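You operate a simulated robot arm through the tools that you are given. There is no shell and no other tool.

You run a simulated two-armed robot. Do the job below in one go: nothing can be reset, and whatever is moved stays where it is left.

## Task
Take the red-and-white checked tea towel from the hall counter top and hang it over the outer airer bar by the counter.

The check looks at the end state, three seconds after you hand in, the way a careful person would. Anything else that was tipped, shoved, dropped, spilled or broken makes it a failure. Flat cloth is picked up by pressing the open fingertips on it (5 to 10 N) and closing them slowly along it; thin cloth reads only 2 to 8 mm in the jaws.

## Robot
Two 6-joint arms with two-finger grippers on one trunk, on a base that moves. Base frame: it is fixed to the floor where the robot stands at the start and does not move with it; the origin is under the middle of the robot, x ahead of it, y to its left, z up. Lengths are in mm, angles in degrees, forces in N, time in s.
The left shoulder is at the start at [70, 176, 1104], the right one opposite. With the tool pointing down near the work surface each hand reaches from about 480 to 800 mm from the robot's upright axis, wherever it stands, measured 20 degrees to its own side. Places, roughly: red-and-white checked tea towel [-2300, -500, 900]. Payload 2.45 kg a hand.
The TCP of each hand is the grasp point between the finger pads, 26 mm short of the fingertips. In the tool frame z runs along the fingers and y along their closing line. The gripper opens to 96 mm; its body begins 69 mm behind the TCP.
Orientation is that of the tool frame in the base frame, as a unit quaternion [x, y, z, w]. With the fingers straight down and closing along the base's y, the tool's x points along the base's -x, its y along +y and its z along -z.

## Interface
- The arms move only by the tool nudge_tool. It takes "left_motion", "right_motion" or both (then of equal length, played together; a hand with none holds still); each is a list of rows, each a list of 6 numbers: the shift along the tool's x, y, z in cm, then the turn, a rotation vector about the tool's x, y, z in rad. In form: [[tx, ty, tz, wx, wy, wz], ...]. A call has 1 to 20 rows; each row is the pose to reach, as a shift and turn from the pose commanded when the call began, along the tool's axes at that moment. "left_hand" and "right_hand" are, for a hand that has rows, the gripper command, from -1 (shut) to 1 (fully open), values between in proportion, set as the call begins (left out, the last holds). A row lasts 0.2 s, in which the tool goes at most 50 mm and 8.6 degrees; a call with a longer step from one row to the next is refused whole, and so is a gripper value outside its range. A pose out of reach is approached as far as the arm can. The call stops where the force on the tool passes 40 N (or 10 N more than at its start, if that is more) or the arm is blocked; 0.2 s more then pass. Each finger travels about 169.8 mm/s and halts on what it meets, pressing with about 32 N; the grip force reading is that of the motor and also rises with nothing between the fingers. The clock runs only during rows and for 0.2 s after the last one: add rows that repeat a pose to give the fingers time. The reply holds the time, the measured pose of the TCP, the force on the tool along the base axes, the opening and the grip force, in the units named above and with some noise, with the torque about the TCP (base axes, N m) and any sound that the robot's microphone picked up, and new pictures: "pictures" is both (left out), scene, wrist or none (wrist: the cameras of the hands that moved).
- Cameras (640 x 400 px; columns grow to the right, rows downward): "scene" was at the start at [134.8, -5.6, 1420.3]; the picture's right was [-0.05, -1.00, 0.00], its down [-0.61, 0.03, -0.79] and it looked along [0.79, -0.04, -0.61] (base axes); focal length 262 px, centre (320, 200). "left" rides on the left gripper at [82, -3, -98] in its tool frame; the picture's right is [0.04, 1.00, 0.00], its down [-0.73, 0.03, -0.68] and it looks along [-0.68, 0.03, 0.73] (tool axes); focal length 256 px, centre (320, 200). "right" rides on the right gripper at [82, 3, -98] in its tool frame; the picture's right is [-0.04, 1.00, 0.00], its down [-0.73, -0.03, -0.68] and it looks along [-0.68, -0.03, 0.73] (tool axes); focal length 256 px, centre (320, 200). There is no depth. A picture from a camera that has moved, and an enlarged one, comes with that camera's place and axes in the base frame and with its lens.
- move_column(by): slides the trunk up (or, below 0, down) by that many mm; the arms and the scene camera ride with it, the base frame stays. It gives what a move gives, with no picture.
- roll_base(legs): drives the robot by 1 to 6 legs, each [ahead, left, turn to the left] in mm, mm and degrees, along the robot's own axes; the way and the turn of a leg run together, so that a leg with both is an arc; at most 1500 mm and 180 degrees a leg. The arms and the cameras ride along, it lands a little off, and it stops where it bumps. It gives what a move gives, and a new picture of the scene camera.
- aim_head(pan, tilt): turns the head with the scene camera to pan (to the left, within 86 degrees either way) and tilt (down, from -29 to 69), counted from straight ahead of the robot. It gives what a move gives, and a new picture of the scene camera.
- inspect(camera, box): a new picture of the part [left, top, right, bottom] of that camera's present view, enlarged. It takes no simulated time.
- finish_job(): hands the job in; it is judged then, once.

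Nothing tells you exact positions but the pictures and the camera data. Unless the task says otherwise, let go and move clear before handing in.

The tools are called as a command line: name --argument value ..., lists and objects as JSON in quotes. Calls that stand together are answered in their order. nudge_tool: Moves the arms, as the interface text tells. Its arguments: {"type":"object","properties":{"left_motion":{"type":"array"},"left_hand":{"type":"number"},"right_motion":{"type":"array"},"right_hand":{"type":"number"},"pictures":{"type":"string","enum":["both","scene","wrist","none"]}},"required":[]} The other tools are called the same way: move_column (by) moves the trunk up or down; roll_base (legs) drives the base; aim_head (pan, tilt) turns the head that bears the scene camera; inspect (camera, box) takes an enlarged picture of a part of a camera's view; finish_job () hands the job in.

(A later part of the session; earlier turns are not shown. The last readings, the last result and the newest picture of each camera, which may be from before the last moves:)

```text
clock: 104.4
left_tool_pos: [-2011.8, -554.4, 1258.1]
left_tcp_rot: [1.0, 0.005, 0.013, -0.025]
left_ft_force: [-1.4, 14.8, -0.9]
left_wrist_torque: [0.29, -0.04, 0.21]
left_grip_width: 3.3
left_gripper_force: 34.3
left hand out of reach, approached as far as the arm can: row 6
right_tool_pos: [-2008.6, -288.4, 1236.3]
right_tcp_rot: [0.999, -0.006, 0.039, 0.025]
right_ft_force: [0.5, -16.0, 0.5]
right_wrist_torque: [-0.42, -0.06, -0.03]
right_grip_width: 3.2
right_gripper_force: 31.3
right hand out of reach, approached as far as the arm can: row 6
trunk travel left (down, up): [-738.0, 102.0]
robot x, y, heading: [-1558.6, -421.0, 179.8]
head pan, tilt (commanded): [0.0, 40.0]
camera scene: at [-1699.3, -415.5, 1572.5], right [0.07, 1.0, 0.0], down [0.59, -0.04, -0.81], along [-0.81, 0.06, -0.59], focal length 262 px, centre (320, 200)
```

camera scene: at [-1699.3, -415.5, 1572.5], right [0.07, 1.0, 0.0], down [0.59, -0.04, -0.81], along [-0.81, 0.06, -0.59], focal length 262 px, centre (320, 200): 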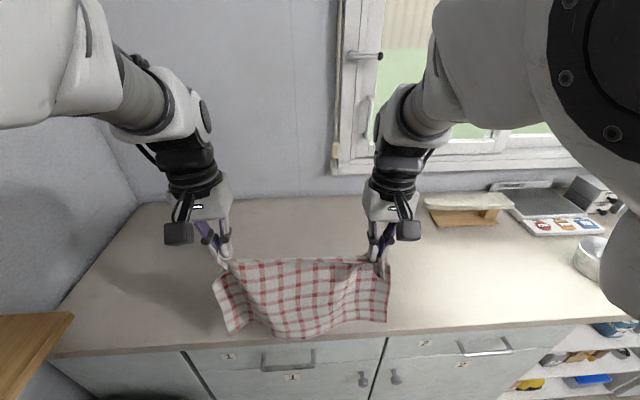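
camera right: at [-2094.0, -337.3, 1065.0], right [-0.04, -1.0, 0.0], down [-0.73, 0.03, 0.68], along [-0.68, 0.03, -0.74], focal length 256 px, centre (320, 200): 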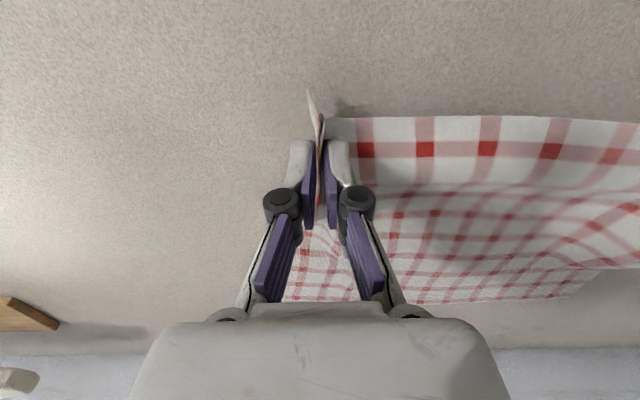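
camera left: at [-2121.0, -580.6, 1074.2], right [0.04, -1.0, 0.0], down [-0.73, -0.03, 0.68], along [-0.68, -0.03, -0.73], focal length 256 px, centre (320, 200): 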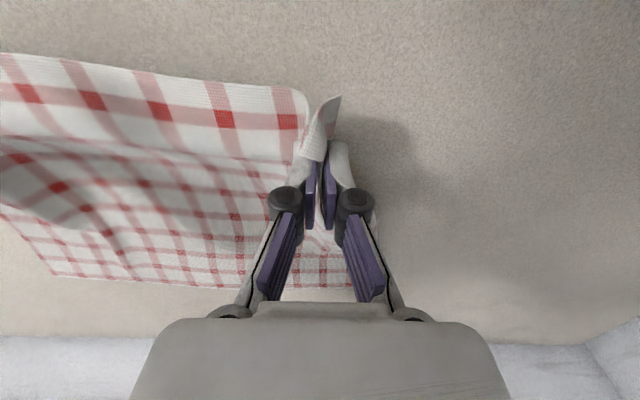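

That was slightly past the near reach limit: the hands pulled about 15 N apart and the head view twisted a bit. I move both hands forward again and slightly together.

nudge_tool --left_motion '[[-2, 0, 0, 0, 0, 0], [-4, 0, 0, 0, 0, 0], [-5, 0, 0, 0, 0, 0], [-5, 0, 0, 0, 0, 0]]' --right_motion '[[-2, 0, 0, 0, 0, 0], [-4, 0, 0, 0, 0, 0], [-5, 0, 0, 0, 0, 0], [-5, 0, 0, 0, 0, 0]]' --pictures "scene"

```text
clock: 105.4
left_tool_pos: [-2056.2, -549.8, 1264.9]
left_tcp_rot: [1.0, -0.001, -0.001, 0.001]
left_ft_force: [-0.3, 6.1, -0.1]
left_wrist_torque: [-0.13, 0.03, 0.08]
left_grip_width: 1.6
left_gripper_force: 30.1
right_tool_pos: [-2054.6, -291.7, 1258.3]
right_tcp_rot: [1.0, 0.0, -0.001, -0.001]
right_ft_force: [0.9, -6.5, 1.7]
right_wrist_torque: [-0.19, -0.03, 0.04]
right_grip_width: 4.8
right_gripper_force: 34.8
trunk travel left (down, up): [-738.0, 102.0]
robot x, y, heading: [-1556.1, -419.2, 180.0]
head pan, tilt (commanded): [0.0, 40.0]
camera scene: at [-1692.3, -420.2, 1567.0], right [0.0, 1.0, 0.0], down [0.64, 0.0, -0.77], along [-0.77, 0.0, -0.64], focal length 262 px, centre (320, 200)
```

scene: 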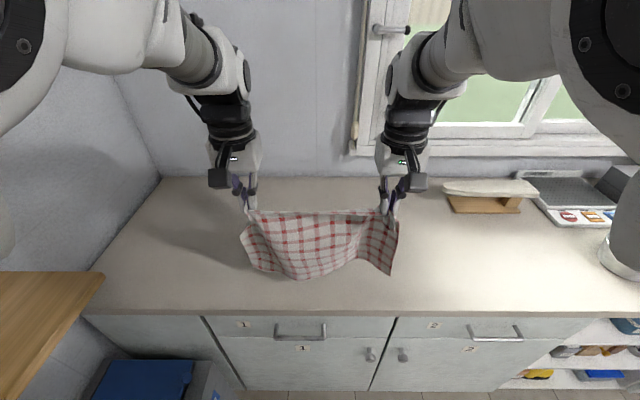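

The towel hangs well at about 500 mm ahead of me. I relax the hands 1 cm together, then back away from the counter and turn right.

nudge_tool --left_motion '[[0, -0.3, 0, 0, 0, 0], [0, -0.5, 0, 0, 0, 0], [0, -0.5, 0, 0, 0, 0]]' --right_motion '[[0, 0.3, -0.2, 0, 0, 0], [0, 0.5, -0.5, 0, 0, 0], [0, 0.5, -0.5, 0, 0, 0]]' --pictures "none"

roll_base --legs '[[-130, 0, 0], [0, 0, -90]]'

```text
clock: 106.2
left_tool_pos: [-2056.2, -544.4, 1262.1]
left_tcp_rot: [1.0, -0.001, 0.0, 0.0]
left_ft_force: [0.5, -0.2, 0.2]
left_wrist_torque: [0.01, -0.01, 0.02]
left_grip_width: 5.0
left_gripper_force: 30.5
right_tool_pos: [-2056.0, -295.1, 1264.2]
right_tcp_rot: [1.0, -0.002, 0.001, 0.002]
right_ft_force: [0.0, 2.6, 1.7]
right_wrist_torque: [0.22, 0.04, 0.01]
right_grip_width: 1.6
right_gripper_force: 29.1
trunk travel left (down, up): [-738.0, 102.0]
robot x, y, heading: [-1553.4, -420.0, 179.9]
head pan, tilt (commanded): [0.0, 40.0]
```

```text
clock: 111.3
left_tool_pos: [-1562.0, 78.2, 1261.7]
left_tcp_rot: [0.713, -0.701, 0.001, 0.0]
left_ft_force: [0.5, 0.6, 0.4]
left_wrist_torque: [0.01, 0.0, 0.0]
left_grip_width: 3.5
left_gripper_force: 37.8
right_tool_pos: [-1312.1, 80.3, 1262.1]
right_tcp_rot: [0.713, -0.702, -0.001, 0.001]
right_ft_force: [-0.4, 0.0, 0.0]
right_wrist_torque: [0.0, 0.07, -0.02]
right_grip_width: 4.2
right_gripper_force: 29.1
trunk travel left (down, up): [-738.0, 102.0]
robot x, y, heading: [-1423.7, -418.2, 91.0]
head pan, tilt (commanded): [0.0, 40.0]
camera scene: at [-1432.3, -286.1, 1566.7], right [1.0, 0.02, 0.0], down [0.01, -0.64, -0.77], along [-0.01, 0.77, -0.64], focal length 262 px, centre (320, 200)
```

scene: 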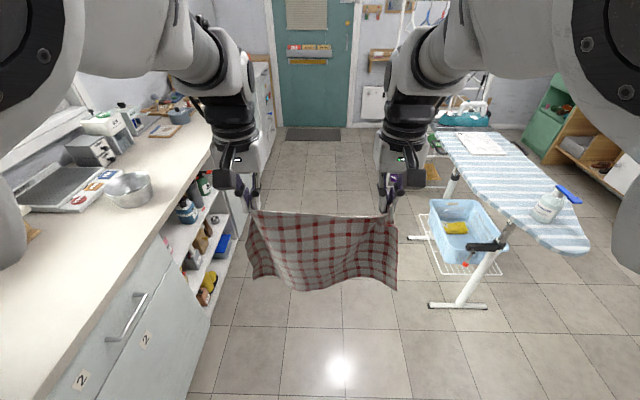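

The aisle is clear and the towel hangs steady between the hands. I drive up the aisle to stand level with the airer bar.

roll_base --legs '[[750, 30, -1], [750, 30, 0], [745, 20, 0]]'

```text
clock: 122.5
left_tool_pos: [-1639.8, 2299.6, 1262.3]
left_tcp_rot: [-0.704, 0.71, 0.0, 0.001]
left_ft_force: [-0.6, 0.7, -0.7]
left_wrist_torque: [-0.03, -0.02, -0.02]
left_grip_width: 5.9
left_gripper_force: 32.0
right_tool_pos: [-1388.2, 2296.3, 1264.4]
right_tcp_rot: [-0.703, 0.711, 0.003, -0.001]
right_ft_force: [0.3, -0.4, -0.1]
right_wrist_torque: [0.01, 0.04, 0.01]
right_grip_width: 3.9
right_gripper_force: 28.4
trunk travel left (down, up): [-738.0, 102.0]
robot x, y, heading: [-1517.8, 1796.4, 89.8]
head pan, tilt (commanded): [0.0, 40.0]
camera scene: at [-1517.6, 1932.7, 1566.8], right [1.0, -0.01, 0.0], down [0.0, -0.64, -0.77], along [0.01, 0.77, -0.64], focal length 262 px, centre (320, 200)
```

scene: 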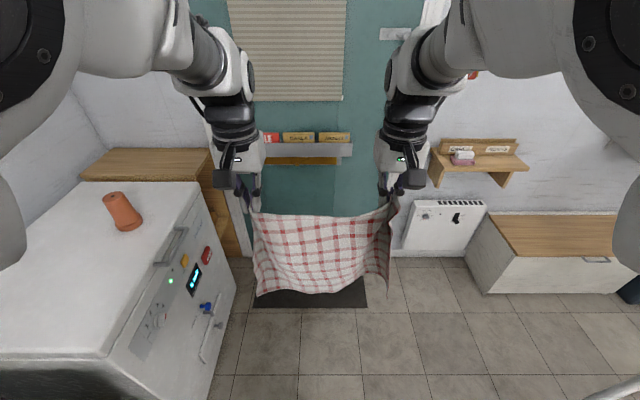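

I'm level with the airer with the washer to my left. I turn right to face the bar and fine-tune sideways.

roll_base --legs '[[0, 0, -89.8], [0, 30, 0]]'

move_column --by 100

aim_head --pan 0 --tilt 45

```text
clock: 127.2
left_tool_pos: [-1017.9, 1951.8, 1262.0]
left_tcp_rot: [-0.003, 1.0, 0.003, 0.0]
left_ft_force: [1.6, -0.8, 2.8]
left_wrist_torque: [0.24, 0.02, 0.03]
left_grip_width: 3.8
left_gripper_force: 37.8
right_tool_pos: [-1017.9, 1702.4, 1262.8]
right_tcp_rot: [-0.003, 1.0, 0.006, 0.0]
right_ft_force: [0.5, -0.9, -1.0]
right_wrist_torque: [0.08, 0.04, 0.05]
right_grip_width: 2.0
right_gripper_force: 28.6
trunk travel left (down, up): [-738.0, 102.0]
robot x, y, heading: [-1518.4, 1829.0, 0.3]
head pan, tilt (commanded): [0.0, 40.0]
camera scene: at [-1383.2, 1820.4, 1566.7], right [0.01, -1.0, -0.01], down [-0.64, 0.0, -0.77], along [0.77, 0.01, -0.64], focal length 262 px, centre (320, 200)
```

scene: 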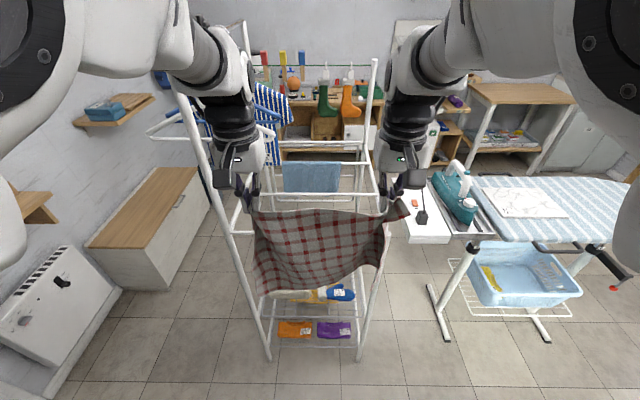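

```text
clock: 128.5
left_tool_pos: [-1018.3, 1958.4, 1362.5]
left_tcp_rot: [-0.003, 1.0, -0.001, 0.001]
left_ft_force: [0.4, 0.2, 1.1]
left_wrist_torque: [0.03, -0.01, 0.01]
left_grip_width: 4.7
left_gripper_force: 29.3
right_tool_pos: [-1016.8, 1709.3, 1362.9]
right_tcp_rot: [-0.002, 1.0, 0.004, 0.0]
right_ft_force: [0.8, -0.4, -1.0]
right_wrist_torque: [-0.03, 0.01, 0.03]
right_grip_width: 2.8
right_gripper_force: 28.6
trunk travel left (down, up): [-838.0, 2.0]
robot x, y, heading: [-1514.6, 1826.3, 0.5]
head pan, tilt (commanded): [0.0, 40.0]
```

```text
clock: 129.1
left_tool_pos: [-1018.1, 1960.1, 1362.5]
left_tcp_rot: [-0.003, 1.0, 0.0, 0.001]
left_ft_force: [0.1, 0.4, -0.3]
left_wrist_torque: [-0.09, 0.03, 0.01]
left_grip_width: 5.3
left_gripper_force: 35.7
right_tool_pos: [-1016.5, 1709.5, 1363.7]
right_tcp_rot: [-0.003, 1.0, 0.003, 0.001]
right_ft_force: [0.3, -0.3, 2.0]
right_wrist_torque: [-0.01, 0.02, -0.01]
right_grip_width: 1.9
right_gripper_force: 32.1
trunk travel left (down, up): [-838.0, 2.0]
robot x, y, heading: [-1515.2, 1829.6, 0.4]
head pan, tilt (commanded): [0.0, 45.0]
camera scene: at [-1386.8, 1829.0, 1659.5], right [0.01, -1.0, 0.0], down [-0.71, 0.0, -0.71], along [0.71, 0.0, -0.71], focal length 262 px, centre (320, 200)
```

scene: 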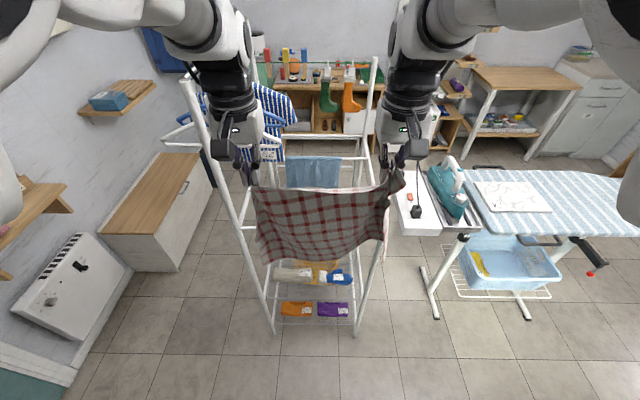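

I stand facing the airer with the towel held at z ≈ 1362, about 155 mm short of the bar. I zoom in and use the wrist views to pin down the bar before crossing it.

inspect --camera "scene" --box '[160, 120, 440, 295]'

inspect --camera "left" --box '[0, 0, 640, 400]'

inspect --camera "right" --box '[0, 0, 640, 400]'

```text
2.29 times, centred on (300, 208) of scene
camera zoom: at [-1386.8, 1829.0, 1659.5], right [0.01, -1.0, 0.0], down [-0.71, 0.0, -0.71], along [0.71, 0.0, -0.71], focal length 598 px, centre (366, 183)
```

zoom: 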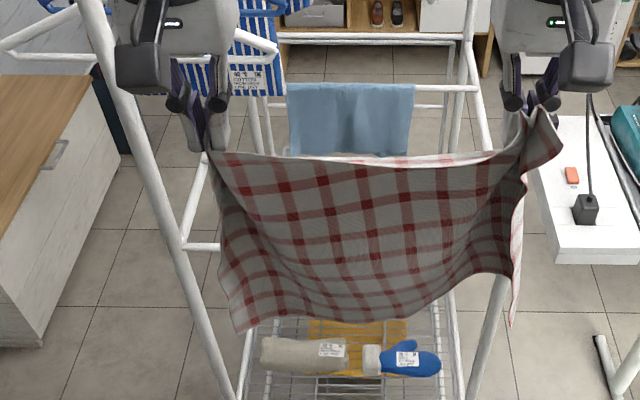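

```text
1.00 times, centred on (320, 200) of left (not enlarged: the box is as wide or as high as the picture)
camera zoom: at [-1099.5, 1955.6, 1460.7], right [-0.05, 1.0, 0.0], down [0.73, 0.03, 0.68], along [0.68, 0.03, -0.73], focal length 256 px, centre (320, 200)
```

zoom: 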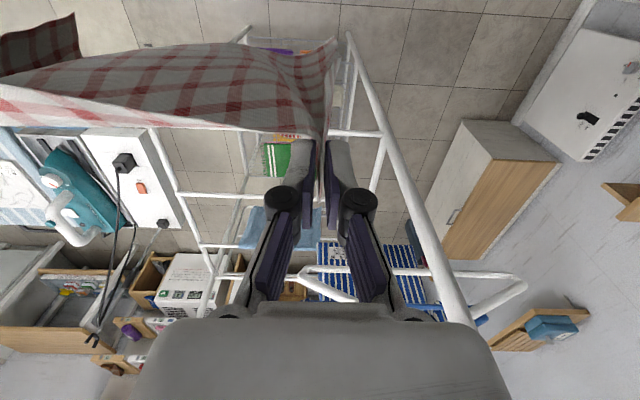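

```text
1.00 times, centred on (320, 200) of right (not enlarged: the box is as wide or as high as the picture)
camera zoom: at [-1097.4, 1710.6, 1461.9], right [0.04, 1.0, 0.01], down [0.73, -0.03, 0.68], along [0.68, -0.02, -0.73], focal length 256 px, centre (320, 200)
```

zoom: 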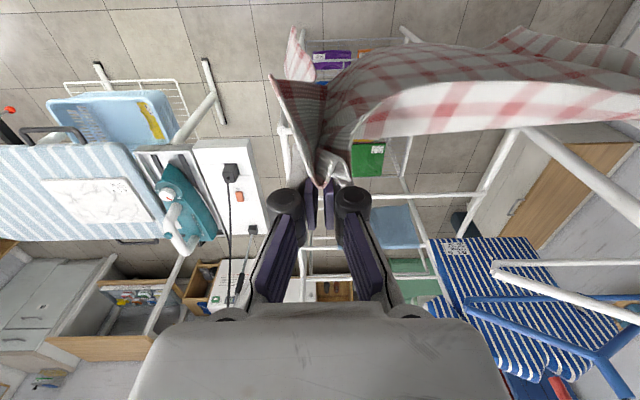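

The bar checks out at x ≈ -860, z ≈ 1003, y 1645 to 2085. I move forward over it at full height, shifting 20 mm away from the tall post and tilting the hands forward to keep clear of the hangers; first half of the move now.

nudge_tool --left_motion '[[-2, -0.5, 0, 0, 0, 0], [-4, -1, 0, 0, 0, 0], [-6, -1.5, 0, 0, -0.1, 0], [-8, -2, 0, 0, -0.22, 0], [-10, -2, 0, 0, -0.34, 0], [-12, -2, 0, 0, -0.46, 0]]' --right_motion '[[-2, -0.5, 0, 0, 0, 0], [-4, -1, 0, 0, 0, 0], [-6, -1.5, 0, 0, -0.1, 0], [-8, -2, 0, 0, -0.22, 0], [-10, -2, 0, 0, -0.34, 0], [-12, -2, 0, 0, -0.46, 0]]' --pictures "both"

```text
clock: 130.5
left_tool_pos: [-896.0, 1944.4, 1369.2]
left_tcp_rot: [-0.012, 0.973, -0.013, 0.231]
left_ft_force: [-2.8, -1.3, 3.8]
left_wrist_torque: [0.0, 0.0, 0.02]
left_grip_width: 4.7
left_gripper_force: 30.3
right_tool_pos: [-895.6, 1687.6, 1362.8]
right_tcp_rot: [-0.001, 0.974, 0.004, 0.228]
right_ft_force: [-0.8, 1.4, -1.5]
right_wrist_torque: [0.05, 0.04, -0.01]
right_grip_width: 2.4
right_gripper_force: 28.7
trunk travel left (down, up): [-838.0, 2.0]
robot x, y, heading: [-1518.6, 1828.4, 0.4]
head pan, tilt (commanded): [0.0, 45.0]
camera scene: at [-1386.4, 1828.1, 1659.4], right [0.01, -1.0, 0.0], down [-0.71, 0.0, -0.71], along [0.71, 0.0, -0.71], focal length 262 px, centre (320, 200)
camera right: at [-1012.3, 1689.3, 1414.7], right [0.03, 1.0, 0.02], down [0.35, -0.03, 0.93], along [0.93, -0.02, -0.36], focal length 256 px, centre (320, 200)
camera left: at [-1013.4, 1942.4, 1419.5], right [-0.05, 1.0, -0.05], down [0.35, 0.06, 0.93], along [0.94, 0.03, -0.35], focal length 256 px, centre (320, 200)
```

scene: 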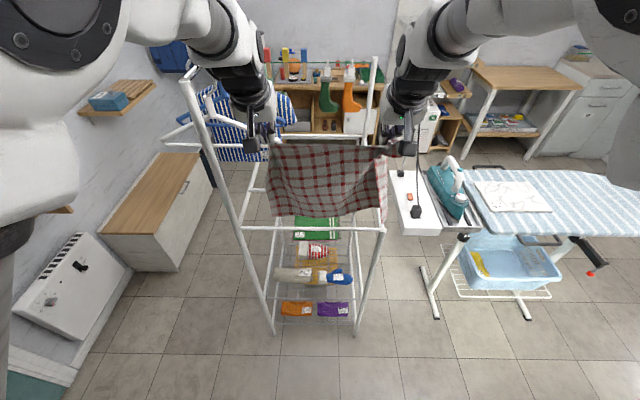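
right: 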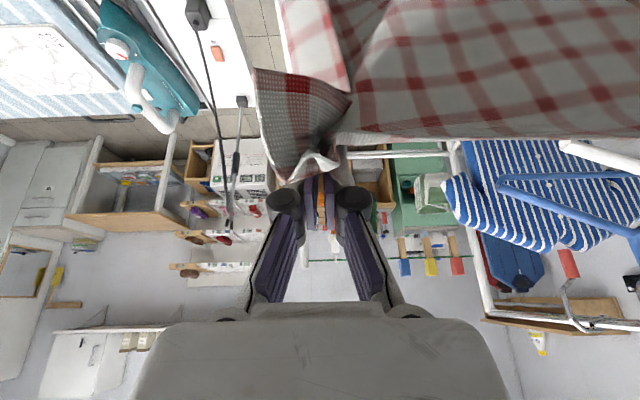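
left: 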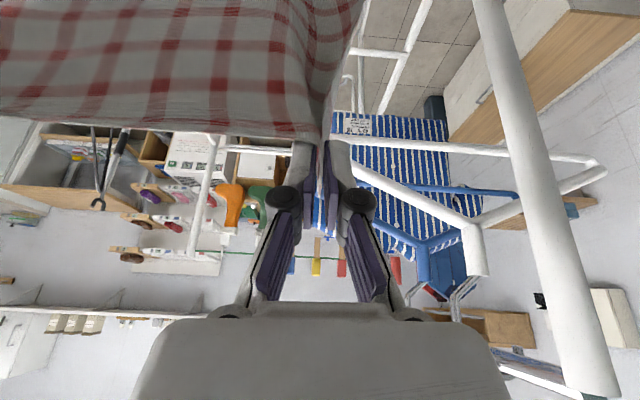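

The towel hem is about 85 mm above the bar and the bar is clearly visible below it; the hanger tip is about 60 mm beyond where the hands will go. I move forward 7 cm so the cloth hangs just behind the bar.

nudge_tool --left_motion '[[-1.57, 0, 0.78, 0, 0, 0], [-3.14, 0, 1.56, 0, 0, 0], [-4.7, 0, 2.33, 0, 0, 0], [-6.27, 0, 3.11, 0, 0, 0], [-6.27, 0, 3.11, 0, 0, 0], [-6.27, 0, 3.11, 0, 0, 0]]' --right_motion '[[-1.57, 0, 0.78, 0, 0, 0], [-3.14, 0, 1.56, 0, 0, 0], [-4.7, 0, 2.33, 0, 0, 0], [-6.27, 0, 3.11, 0, 0, 0], [-6.27, 0, 3.11, 0, 0, 0], [-6.27, 0, 3.11, 0, 0, 0]]' --pictures "both"

inspect --camera "scene" --box '[190, 110, 430, 260]'

```text
clock: 131.9
left_tool_pos: [-831.0, 1938.6, 1361.6]
left_tcp_rot: [-0.002, 0.973, 0.001, 0.229]
left_ft_force: [0.9, -0.2, -1.0]
left_wrist_torque: [0.02, 0.01, -0.01]
left_grip_width: 4.9
left_gripper_force: 40.1
right_tool_pos: [-829.4, 1688.4, 1364.1]
right_tcp_rot: [-0.002, 0.973, 0.003, 0.229]
right_ft_force: [-2.6, -0.2, 4.1]
right_wrist_torque: [0.04, -0.05, 0.02]
right_grip_width: 3.9
right_gripper_force: 30.0
trunk travel left (down, up): [-838.0, 2.0]
robot x, y, heading: [-1512.4, 1830.4, 0.6]
head pan, tilt (commanded): [0.0, 45.0]
camera scene: at [-1389.3, 1829.0, 1659.7], right [0.01, -1.0, 0.0], down [-0.71, 0.0, -0.71], along [0.71, 0.0, -0.71], focal length 262 px, centre (320, 200)
camera right: at [-945.4, 1689.9, 1415.9], right [0.03, 1.0, 0.02], down [0.35, -0.03, 0.93], along [0.93, -0.02, -0.35], focal length 256 px, centre (320, 200)
camera left: at [-947.4, 1935.0, 1412.8], right [-0.04, 1.0, -0.02], down [0.35, 0.03, 0.93], along [0.93, 0.03, -0.35], focal length 256 px, centre (320, 200)
```

scene: 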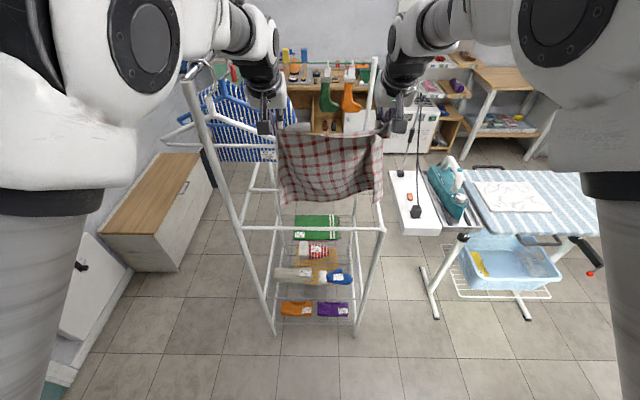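
right: 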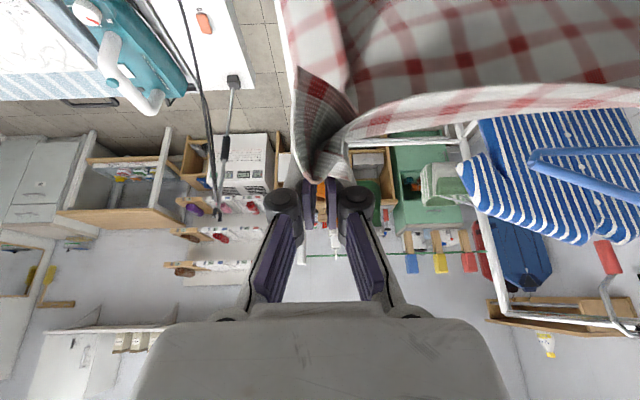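
left: 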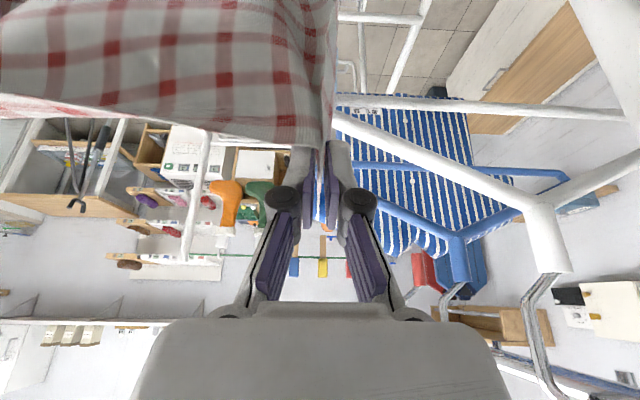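

```text
2.67 times, centred on (310, 185) of scene
camera zoom: at [-1389.3, 1829.0, 1659.7], right [0.01, -1.0, 0.0], down [-0.71, 0.0, -0.71], along [0.71, 0.0, -0.71], focal length 698 px, centre (347, 240)
```

zoom: 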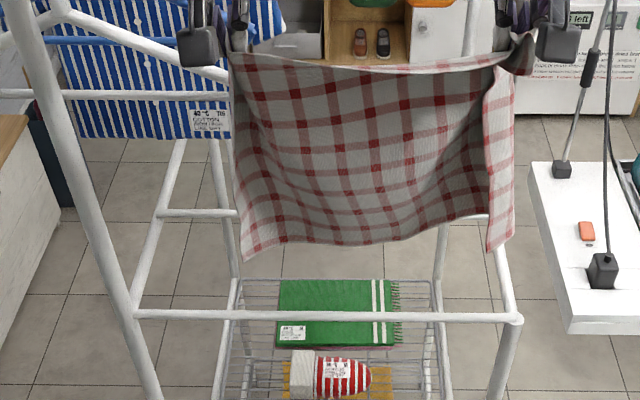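

The cloth hangs behind the outer bar. I lower the hands about 145 mm, edging 15 mm forward, so the hem drops between the outer and inner bars, then check.

nudge_tool --left_motion '[[0.22, 0, 2.13, 0, 0, 0], [0.65, 0, 4.7, 0, 0, 0], [1.76, 0, 6.94, 0, 0, 0], [2.87, 0, 9.18, 0, 0, 0], [3.98, 0, 11.42, 0, 0, 0], [5.09, 0, 13.66, 0, 0, 0], [5.09, 0, 13.66, 0, 0, 0]]' --right_motion '[[0.22, 0, 2.13, 0, 0, 0], [0.65, 0, 4.7, 0, 0, 0], [1.76, 0, 6.94, 0, 0, 0], [2.87, 0, 9.18, 0, 0, 0], [3.98, 0, 11.42, 0, 0, 0], [5.09, 0, 13.66, 0, 0, 0], [5.09, 0, 13.66, 0, 0, 0]]' --pictures "both"

inspect --camera "scene" --box '[190, 130, 430, 280]'

```text
clock: 133.5
left_tool_pos: [-814.6, 1938.8, 1216.8]
left_tcp_rot: [-0.002, 0.973, 0.001, 0.23]
left_ft_force: [-2.0, 0.8, 5.8]
left_wrist_torque: [0.01, 0.03, 0.01]
left_grip_width: 1.6
left_gripper_force: 27.9
right_tool_pos: [-814.7, 1690.5, 1219.0]
right_tcp_rot: [-0.002, 0.974, 0.003, 0.228]
right_ft_force: [1.8, 0.1, -3.4]
right_wrist_torque: [0.0, 0.06, 0.02]
right_grip_width: 3.6
right_gripper_force: 27.7
trunk travel left (down, up): [-838.0, 2.0]
robot x, y, heading: [-1512.3, 1824.3, 0.5]
head pan, tilt (commanded): [0.0, 45.0]
camera scene: at [-1388.2, 1828.7, 1659.6], right [0.01, -1.0, 0.0], down [-0.71, 0.0, -0.71], along [0.71, 0.0, -0.71], focal length 262 px, centre (320, 200)
camera right: at [-929.5, 1692.5, 1271.1], right [0.03, 1.0, 0.02], down [0.35, -0.03, 0.93], along [0.93, -0.02, -0.36], focal length 256 px, centre (320, 200)
camera left: at [-932.2, 1935.9, 1268.8], right [-0.04, 1.0, -0.02], down [0.35, 0.03, 0.93], along [0.93, 0.03, -0.35], focal length 256 px, centre (320, 200)
```

scene: 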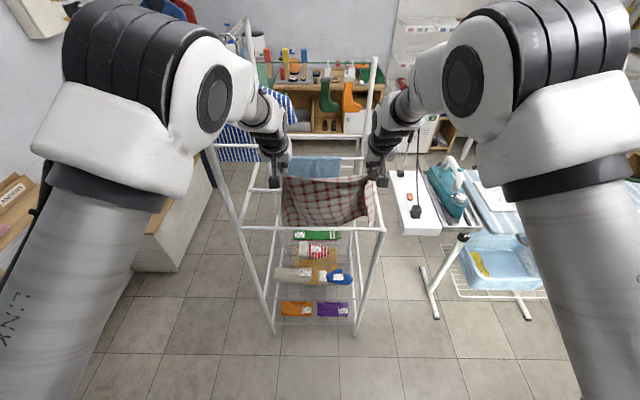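
right: 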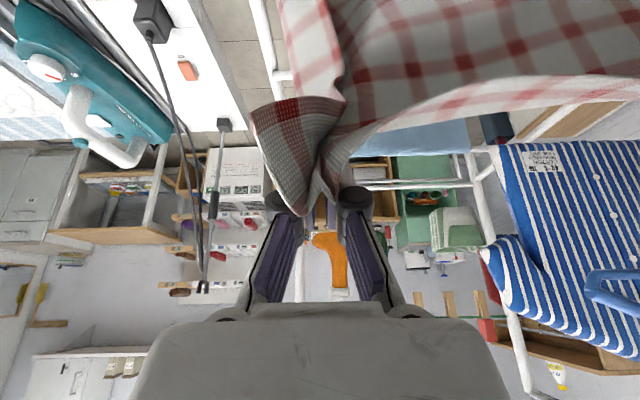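
left: 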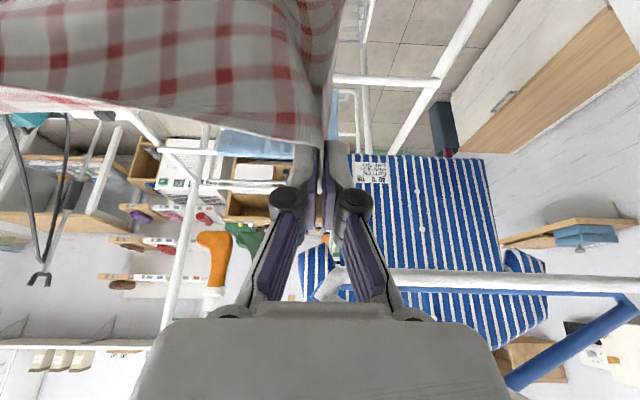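

```text
2.67 times, centred on (310, 205) of scene
camera zoom: at [-1388.2, 1828.7, 1659.6], right [0.01, -1.0, 0.0], down [-0.71, 0.0, -0.71], along [0.71, 0.0, -0.71], focal length 698 px, centre (347, 187)
```

zoom: 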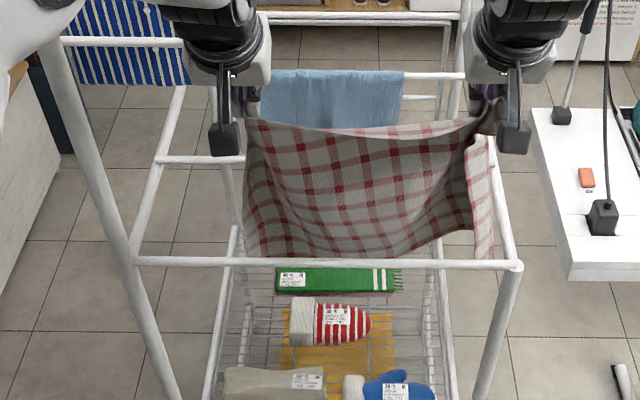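

The hem has dropped behind the bar into the gap, and the hanger tip is about 60 mm clear of the left hand. I lower another 75 mm so about half the towel is below bar level.

nudge_tool --left_motion '[[1.12, 0, 2.24, 0, 0, 0], [2.23, 0, 4.47, 0, 0, 0], [3.35, 0, 6.71, 0, 0, 0], [3.35, 0, 6.71, 0, 0, 0]]' --right_motion '[[1.12, 0, 2.24, 0, 0, 0], [2.23, 0, 4.47, 0, 0, 0], [3.35, 0, 6.71, 0, 0, 0], [3.35, 0, 6.71, 0, 0, 0]]' --pictures "both"

inspect --camera "scene" --box '[190, 130, 430, 280]'

```text
clock: 134.5
left_tool_pos: [-814.4, 1942.1, 1141.9]
left_tcp_rot: [-0.004, 0.974, 0.001, 0.228]
left_ft_force: [-0.3, -0.1, -0.3]
left_wrist_torque: [-0.03, 0.0, 0.03]
left_grip_width: 1.8
left_gripper_force: 28.3
right_tool_pos: [-811.8, 1689.4, 1142.3]
right_tcp_rot: [-0.002, 0.974, 0.005, 0.227]
right_ft_force: [-1.4, -0.9, 1.8]
right_wrist_torque: [-0.02, 0.0, -0.03]
right_grip_width: 1.8
right_gripper_force: 31.3
trunk travel left (down, up): [-838.0, 2.0]
robot x, y, heading: [-1515.3, 1829.9, 0.5]
head pan, tilt (commanded): [0.0, 45.0]
camera scene: at [-1387.2, 1828.8, 1659.5], right [0.01, -1.0, 0.0], down [-0.71, 0.0, -0.71], along [0.71, 0.0, -0.71], focal length 262 px, centre (320, 200)
camera right: at [-928.0, 1690.8, 1194.2], right [0.03, 1.0, 0.02], down [0.36, -0.03, 0.93], along [0.93, -0.02, -0.36], focal length 256 px, centre (320, 200)
camera left: at [-931.2, 1938.2, 1193.1], right [-0.04, 1.0, -0.02], down [0.35, 0.03, 0.93], along [0.93, 0.03, -0.36], focal length 256 px, centre (320, 200)
```

scene: 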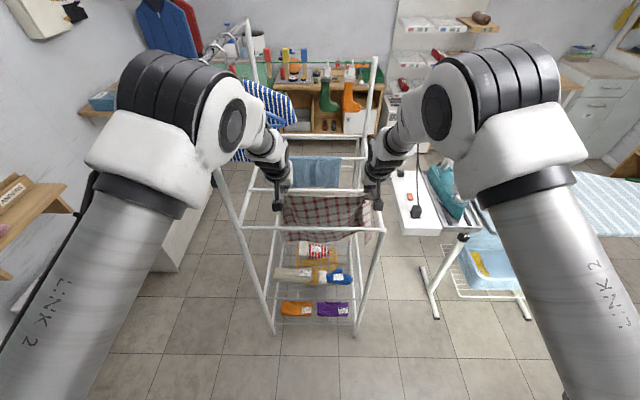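
right: 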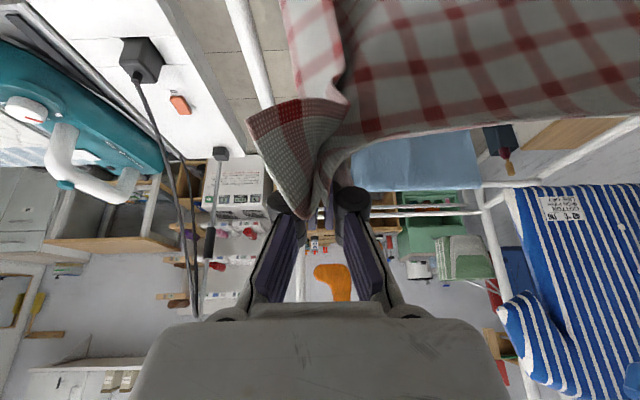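
left: 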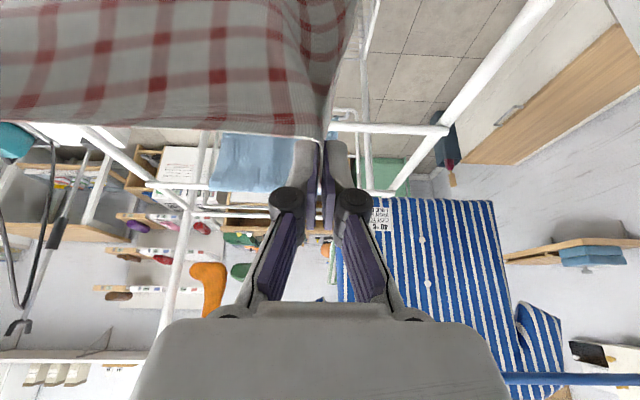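

```text
2.67 times, centred on (310, 205) of scene
camera zoom: at [-1387.2, 1828.8, 1659.5], right [0.01, -1.0, 0.0], down [-0.71, 0.0, -0.71], along [0.71, 0.0, -0.71], focal length 698 px, centre (347, 187)
```

zoom: 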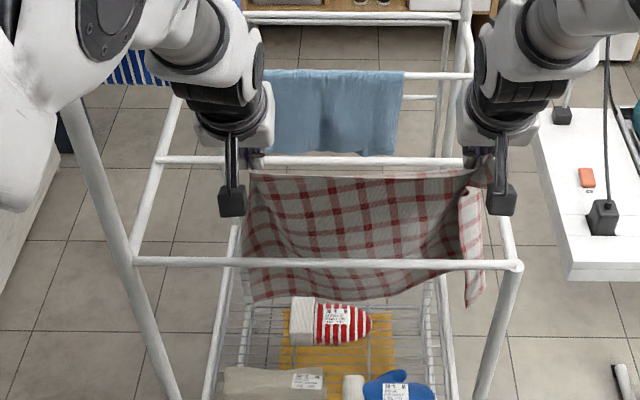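

The bar now crosses in front of the towel. I zoom in on the right corner flap to be sure it is also behind the bar.

inspect --camera "scene" --box '[330, 180, 410, 260]'

inspect --camera "scene" --box '[260, 180, 340, 260]'

```text
5.00 times, centred on (370, 220) of scene
camera zoom: at [-1387.2, 1828.8, 1659.5], right [0.01, -1.0, 0.0], down [-0.71, 0.0, -0.71], along [0.71, 0.0, -0.71], focal length 1308 px, centre (70, 100)
```

zoom: 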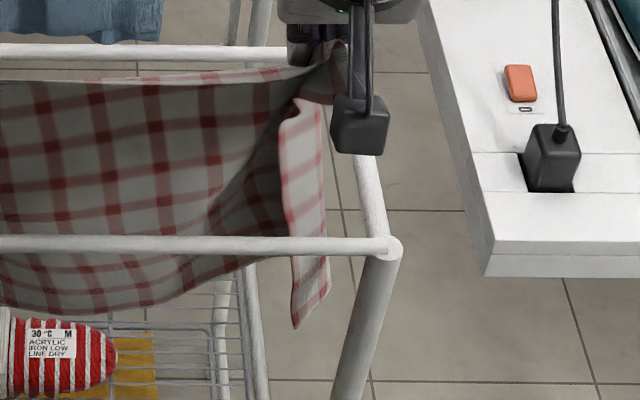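

```text
5.00 times, centred on (300, 220) of scene
camera zoom: at [-1387.2, 1828.8, 1659.5], right [0.01, -1.0, 0.0], down [-0.71, 0.0, -0.71], along [0.71, 0.0, -0.71], focal length 1308 px, centre (420, 100)
```

zoom: 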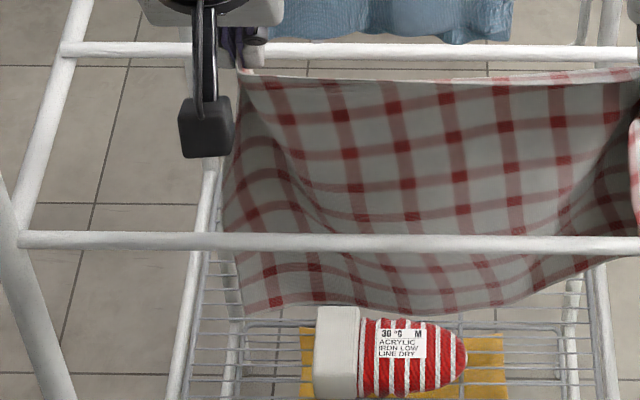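

All of the cloth is behind the bar. Now I draw the held edge back over the bar toward me in an arc, straightening the hands as I go.

nudge_tool --left_motion '[[2.24, 0, -1.56, 0, 0.07, 0], [4.84, 0, -3.07, 0, 0.14, 0], [7.79, 0, -3.87, 0, 0.22, 0], [10.57, 0, -3.9, 0, 0.3, 0], [13.16, 0, -3.18, 0, 0.38, 0], [15.66, 0, -1.97, 0, 0.46, 0], [15.66, 0, -1.97, 0, 0.46, 0]]' --right_motion '[[2.24, 0, -1.56, 0, 0.07, 0], [4.84, 0, -3.07, 0, 0.14, 0], [7.79, 0, -3.87, 0, 0.22, 0], [10.57, 0, -3.9, 0, 0.3, 0], [13.16, 0, -3.18, 0, 0.38, 0], [15.66, 0, -1.97, 0, 0.46, 0], [15.66, 0, -1.97, 0, 0.46, 0]]' --pictures "both"

inspect --camera "scene" --box '[190, 150, 430, 300]'

```text
clock: 136.1
left_tool_pos: [-961.5, 1940.7, 1092.4]
left_tcp_rot: [-0.012, 1.0, -0.007, 0.001]
left_ft_force: [-0.2, -1.3, -1.4]
left_wrist_torque: [-0.01, 0.03, 0.01]
left_grip_width: 5.2
left_gripper_force: 39.4
right_tool_pos: [-962.2, 1690.9, 1089.7]
right_tcp_rot: [-0.002, 1.0, 0.003, 0.0]
right_ft_force: [0.4, 1.1, 2.1]
right_wrist_torque: [0.03, -0.04, -0.03]
right_grip_width: 1.4
right_gripper_force: 31.7
trunk travel left (down, up): [-838.0, 2.0]
robot x, y, heading: [-1518.4, 1832.1, 0.2]
head pan, tilt (commanded): [0.0, 45.0]
camera scene: at [-1386.7, 1828.3, 1659.4], right [0.01, -1.0, 0.0], down [-0.71, 0.0, -0.71], along [0.71, 0.0, -0.71], focal length 262 px, centre (320, 200)
camera right: at [-1042.7, 1693.0, 1187.4], right [0.04, 1.0, 0.01], down [0.73, -0.03, 0.68], along [0.68, -0.02, -0.73], focal length 256 px, centre (320, 200)
camera left: at [-1042.3, 1937.6, 1191.1], right [-0.06, 1.0, -0.01], down [0.73, 0.06, 0.68], along [0.68, 0.03, -0.73], focal length 256 px, centre (320, 200)
```

scene: 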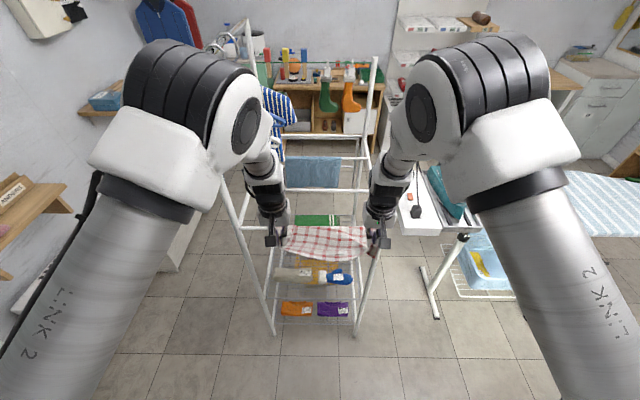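
right: 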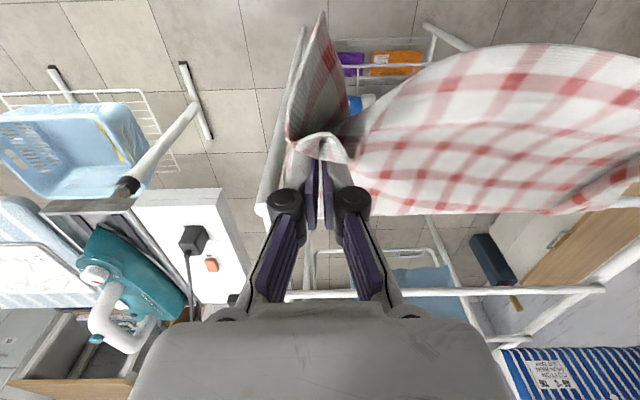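
left: 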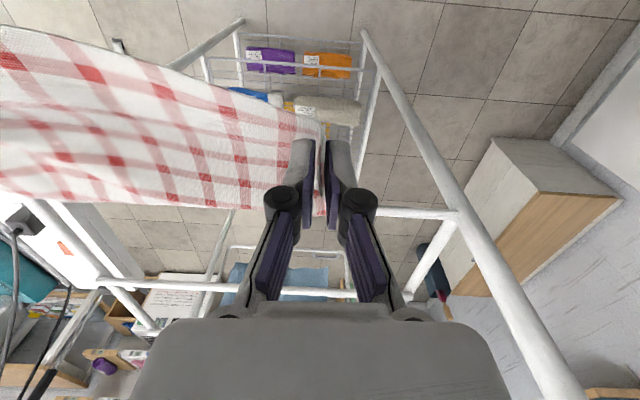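

```text
2.67 times, centred on (310, 225) of scene
camera zoom: at [-1386.7, 1828.3, 1659.4], right [0.01, -1.0, 0.0], down [-0.71, 0.0, -0.71], along [0.71, 0.0, -0.71], focal length 698 px, centre (347, 133)
```

zoom: 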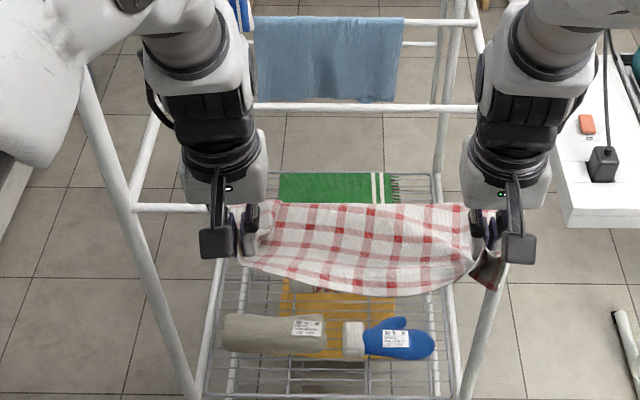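

The towel now rests over the bar with its far half hanging behind. I continue the arc down on my side, keeping about 127 mm between hands and bar.

nudge_tool --left_motion '[[0.8, 0, 1.8, 0, 0, 0], [1.6, 0, 3.6, 0, 0, 0], [2.0, 0, 5.6, 0, 0, 0], [2.3, 0, 7.6, 0, 0, 0], [2.2, 0, 9.6, 0, 0, 0], [1.8, 0, 11.8, 0, 0, 0], [1.8, 0, 11.8, 0, 0, 0]]' --right_motion '[[0.8, 0, 1.8, 0, 0, 0], [1.6, 0, 3.6, 0, 0, 0], [2.0, 0, 5.6, 0, 0, 0], [2.3, 0, 7.6, 0, 0, 0], [2.2, 0, 9.6, 0, 0, 0], [1.8, 0, 11.8, 0, 0, 0], [1.8, 0, 11.8, 0, 0, 0]]' --pictures "both"

inspect --camera "scene" --box '[190, 150, 430, 300]'

```text
clock: 137.7
left_tool_pos: [-979.1, 1938.3, 974.0]
left_tcp_rot: [-0.001, 1.0, 0.0, 0.001]
left_ft_force: [-0.6, 0.4, 2.3]
left_wrist_torque: [0.06, -0.02, 0.01]
left_grip_width: 4.4
left_gripper_force: 28.9
right_tool_pos: [-978.5, 1690.3, 975.5]
right_tcp_rot: [-0.002, 1.0, 0.004, 0.001]
right_ft_force: [1.0, 0.2, -1.1]
right_wrist_torque: [0.0, 0.01, 0.01]
right_grip_width: 4.6
right_gripper_force: 36.6
trunk travel left (down, up): [-838.0, 2.0]
robot x, y, heading: [-1516.1, 1827.6, 0.3]
head pan, tilt (commanded): [0.0, 45.0]
camera scene: at [-1387.7, 1827.9, 1659.5], right [0.01, -1.0, 0.0], down [-0.71, 0.0, -0.71], along [0.71, 0.0, -0.71], focal length 262 px, centre (320, 200)
camera right: at [-1058.8, 1692.3, 1073.1], right [0.04, 1.0, 0.01], down [0.73, -0.03, 0.68], along [0.68, -0.02, -0.73], focal length 256 px, centre (320, 200)
camera left: at [-1061.2, 1935.6, 1072.0], right [-0.05, 1.0, 0.0], down [0.73, 0.03, 0.68], along [0.68, 0.03, -0.73], focal length 256 px, centre (320, 200)
```

scene: 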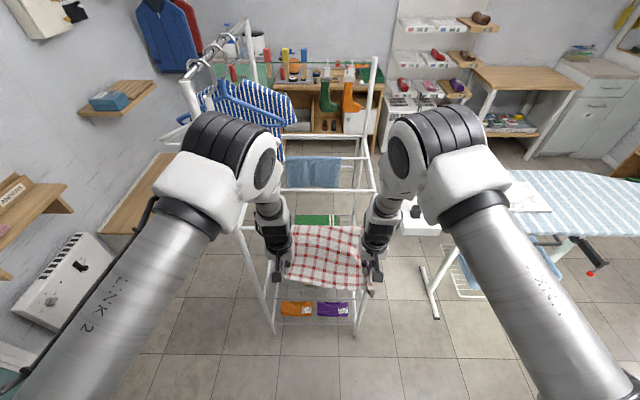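
right: 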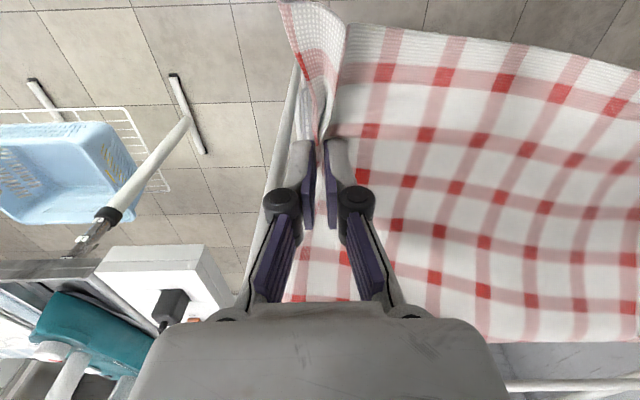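
left: 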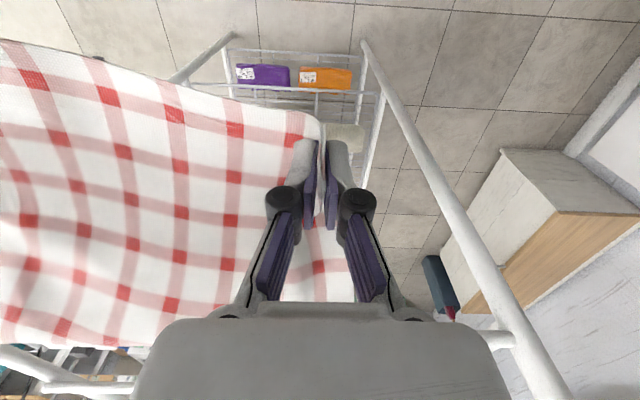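

```text
2.67 times, centred on (310, 225) of scene
camera zoom: at [-1387.7, 1827.9, 1659.5], right [0.01, -1.0, 0.0], down [-0.71, 0.0, -0.71], along [0.71, 0.0, -0.71], focal length 698 px, centre (347, 133)
```

zoom: 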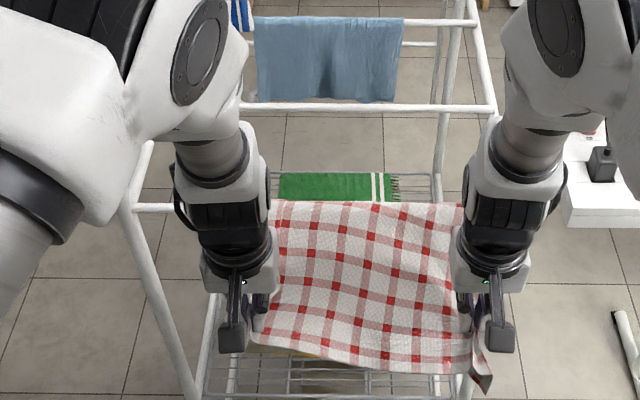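

The towel is draped evenly over the bar. I lower the held edge a bit more toward its natural hang, then release.

nudge_tool --left_motion '[[-0.8, 0, 1.5, 0, 0, 0], [-1.6, 0, 3, 0, 0, 0], [-2.4, 0, 4.4, 0, 0, 0], [-2.4, 0, 4.4, 0, 0, 0], [-2.4, 0, 4.4, 0, 0, 0]]' --right_motion '[[-0.8, 0, 1.5, 0, 0, 0], [-1.6, 0, 3, 0, 0, 0], [-2.4, 0, 4.4, 0, 0, 0], [-2.4, 0, 4.4, 0, 0, 0], [-2.4, 0, 4.4, 0, 0, 0]]' --pictures "both"

inspect --camera "scene" --box '[190, 150, 430, 300]'

```text
clock: 138.9
left_tool_pos: [-957.3, 1939.1, 927.3]
left_tcp_rot: [-0.002, 1.0, 0.0, 0.001]
left_ft_force: [0.2, -0.8, -1.1]
left_wrist_torque: [0.02, 0.01, -0.03]
left_grip_width: 5.6
left_gripper_force: 35.4
right_tool_pos: [-954.2, 1690.8, 929.4]
right_tcp_rot: [-0.002, 1.0, 0.002, 0.001]
right_ft_force: [0.6, 0.4, 0.5]
right_wrist_torque: [-0.01, 0.05, -0.01]
right_grip_width: 5.2
right_gripper_force: 34.5
trunk travel left (down, up): [-838.0, 2.0]
robot x, y, heading: [-1519.6, 1831.2, 0.1]
head pan, tilt (commanded): [0.0, 45.0]
camera scene: at [-1387.3, 1827.9, 1659.5], right [0.01, -1.0, 0.0], down [-0.71, 0.0, -0.71], along [0.71, 0.0, -0.71], focal length 262 px, centre (320, 200)
camera right: at [-1034.4, 1693.5, 1027.7], right [0.04, 1.0, 0.01], down [0.73, -0.03, 0.68], along [0.68, -0.02, -0.73], focal length 256 px, centre (320, 200)
camera left: at [-1039.3, 1936.0, 1026.2], right [-0.05, 1.0, 0.0], down [0.73, 0.03, 0.68], along [0.68, 0.03, -0.73], focal length 256 px, centre (320, 200)
```

scene: 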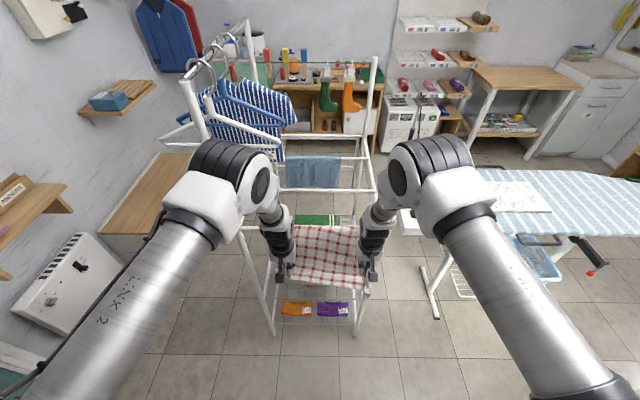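
right: 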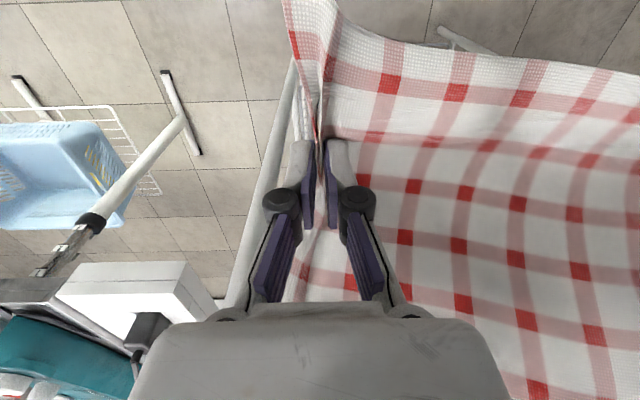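
left: 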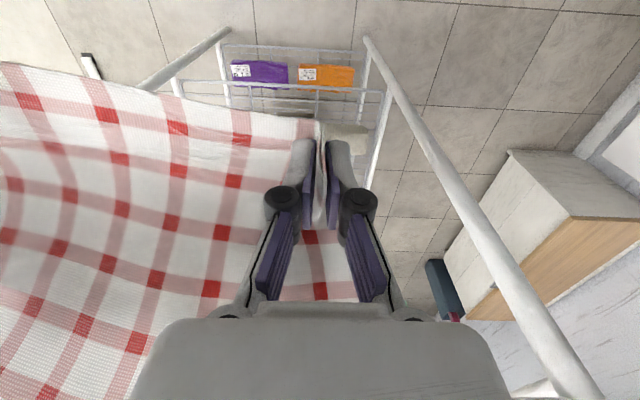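

```text
2.67 times, centred on (310, 225) of scene
camera zoom: at [-1387.3, 1827.9, 1659.5], right [0.01, -1.0, 0.0], down [-0.71, 0.0, -0.71], along [0.71, 0.0, -0.71], focal length 698 px, centre (347, 133)
```

zoom: 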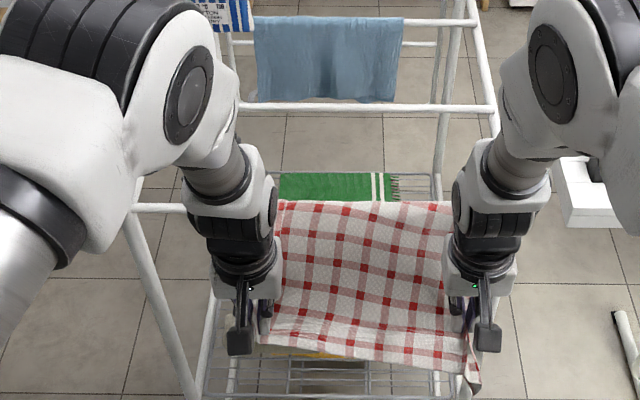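

The towel lies over the bar with my half sloping to the hands. I zoom once more to count checks on the near side before letting go.

inspect --camera "scene" --box '[270, 210, 390, 310]'

```text
4.00 times, centred on (330, 260) of scene
camera zoom: at [-1387.3, 1827.9, 1659.5], right [0.01, -1.0, 0.0], down [-0.71, 0.0, -0.71], along [0.71, 0.0, -0.71], focal length 1046 px, centre (280, -40)
```

zoom: 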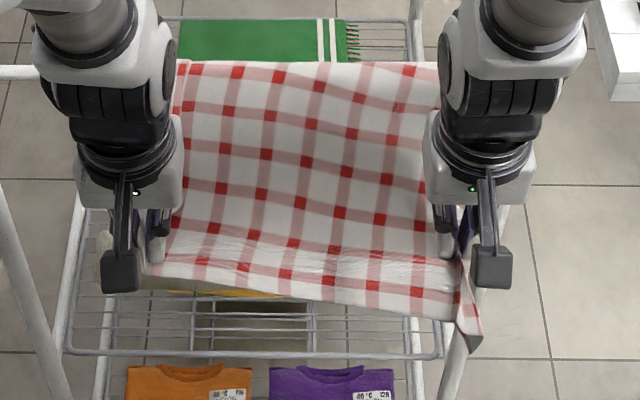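

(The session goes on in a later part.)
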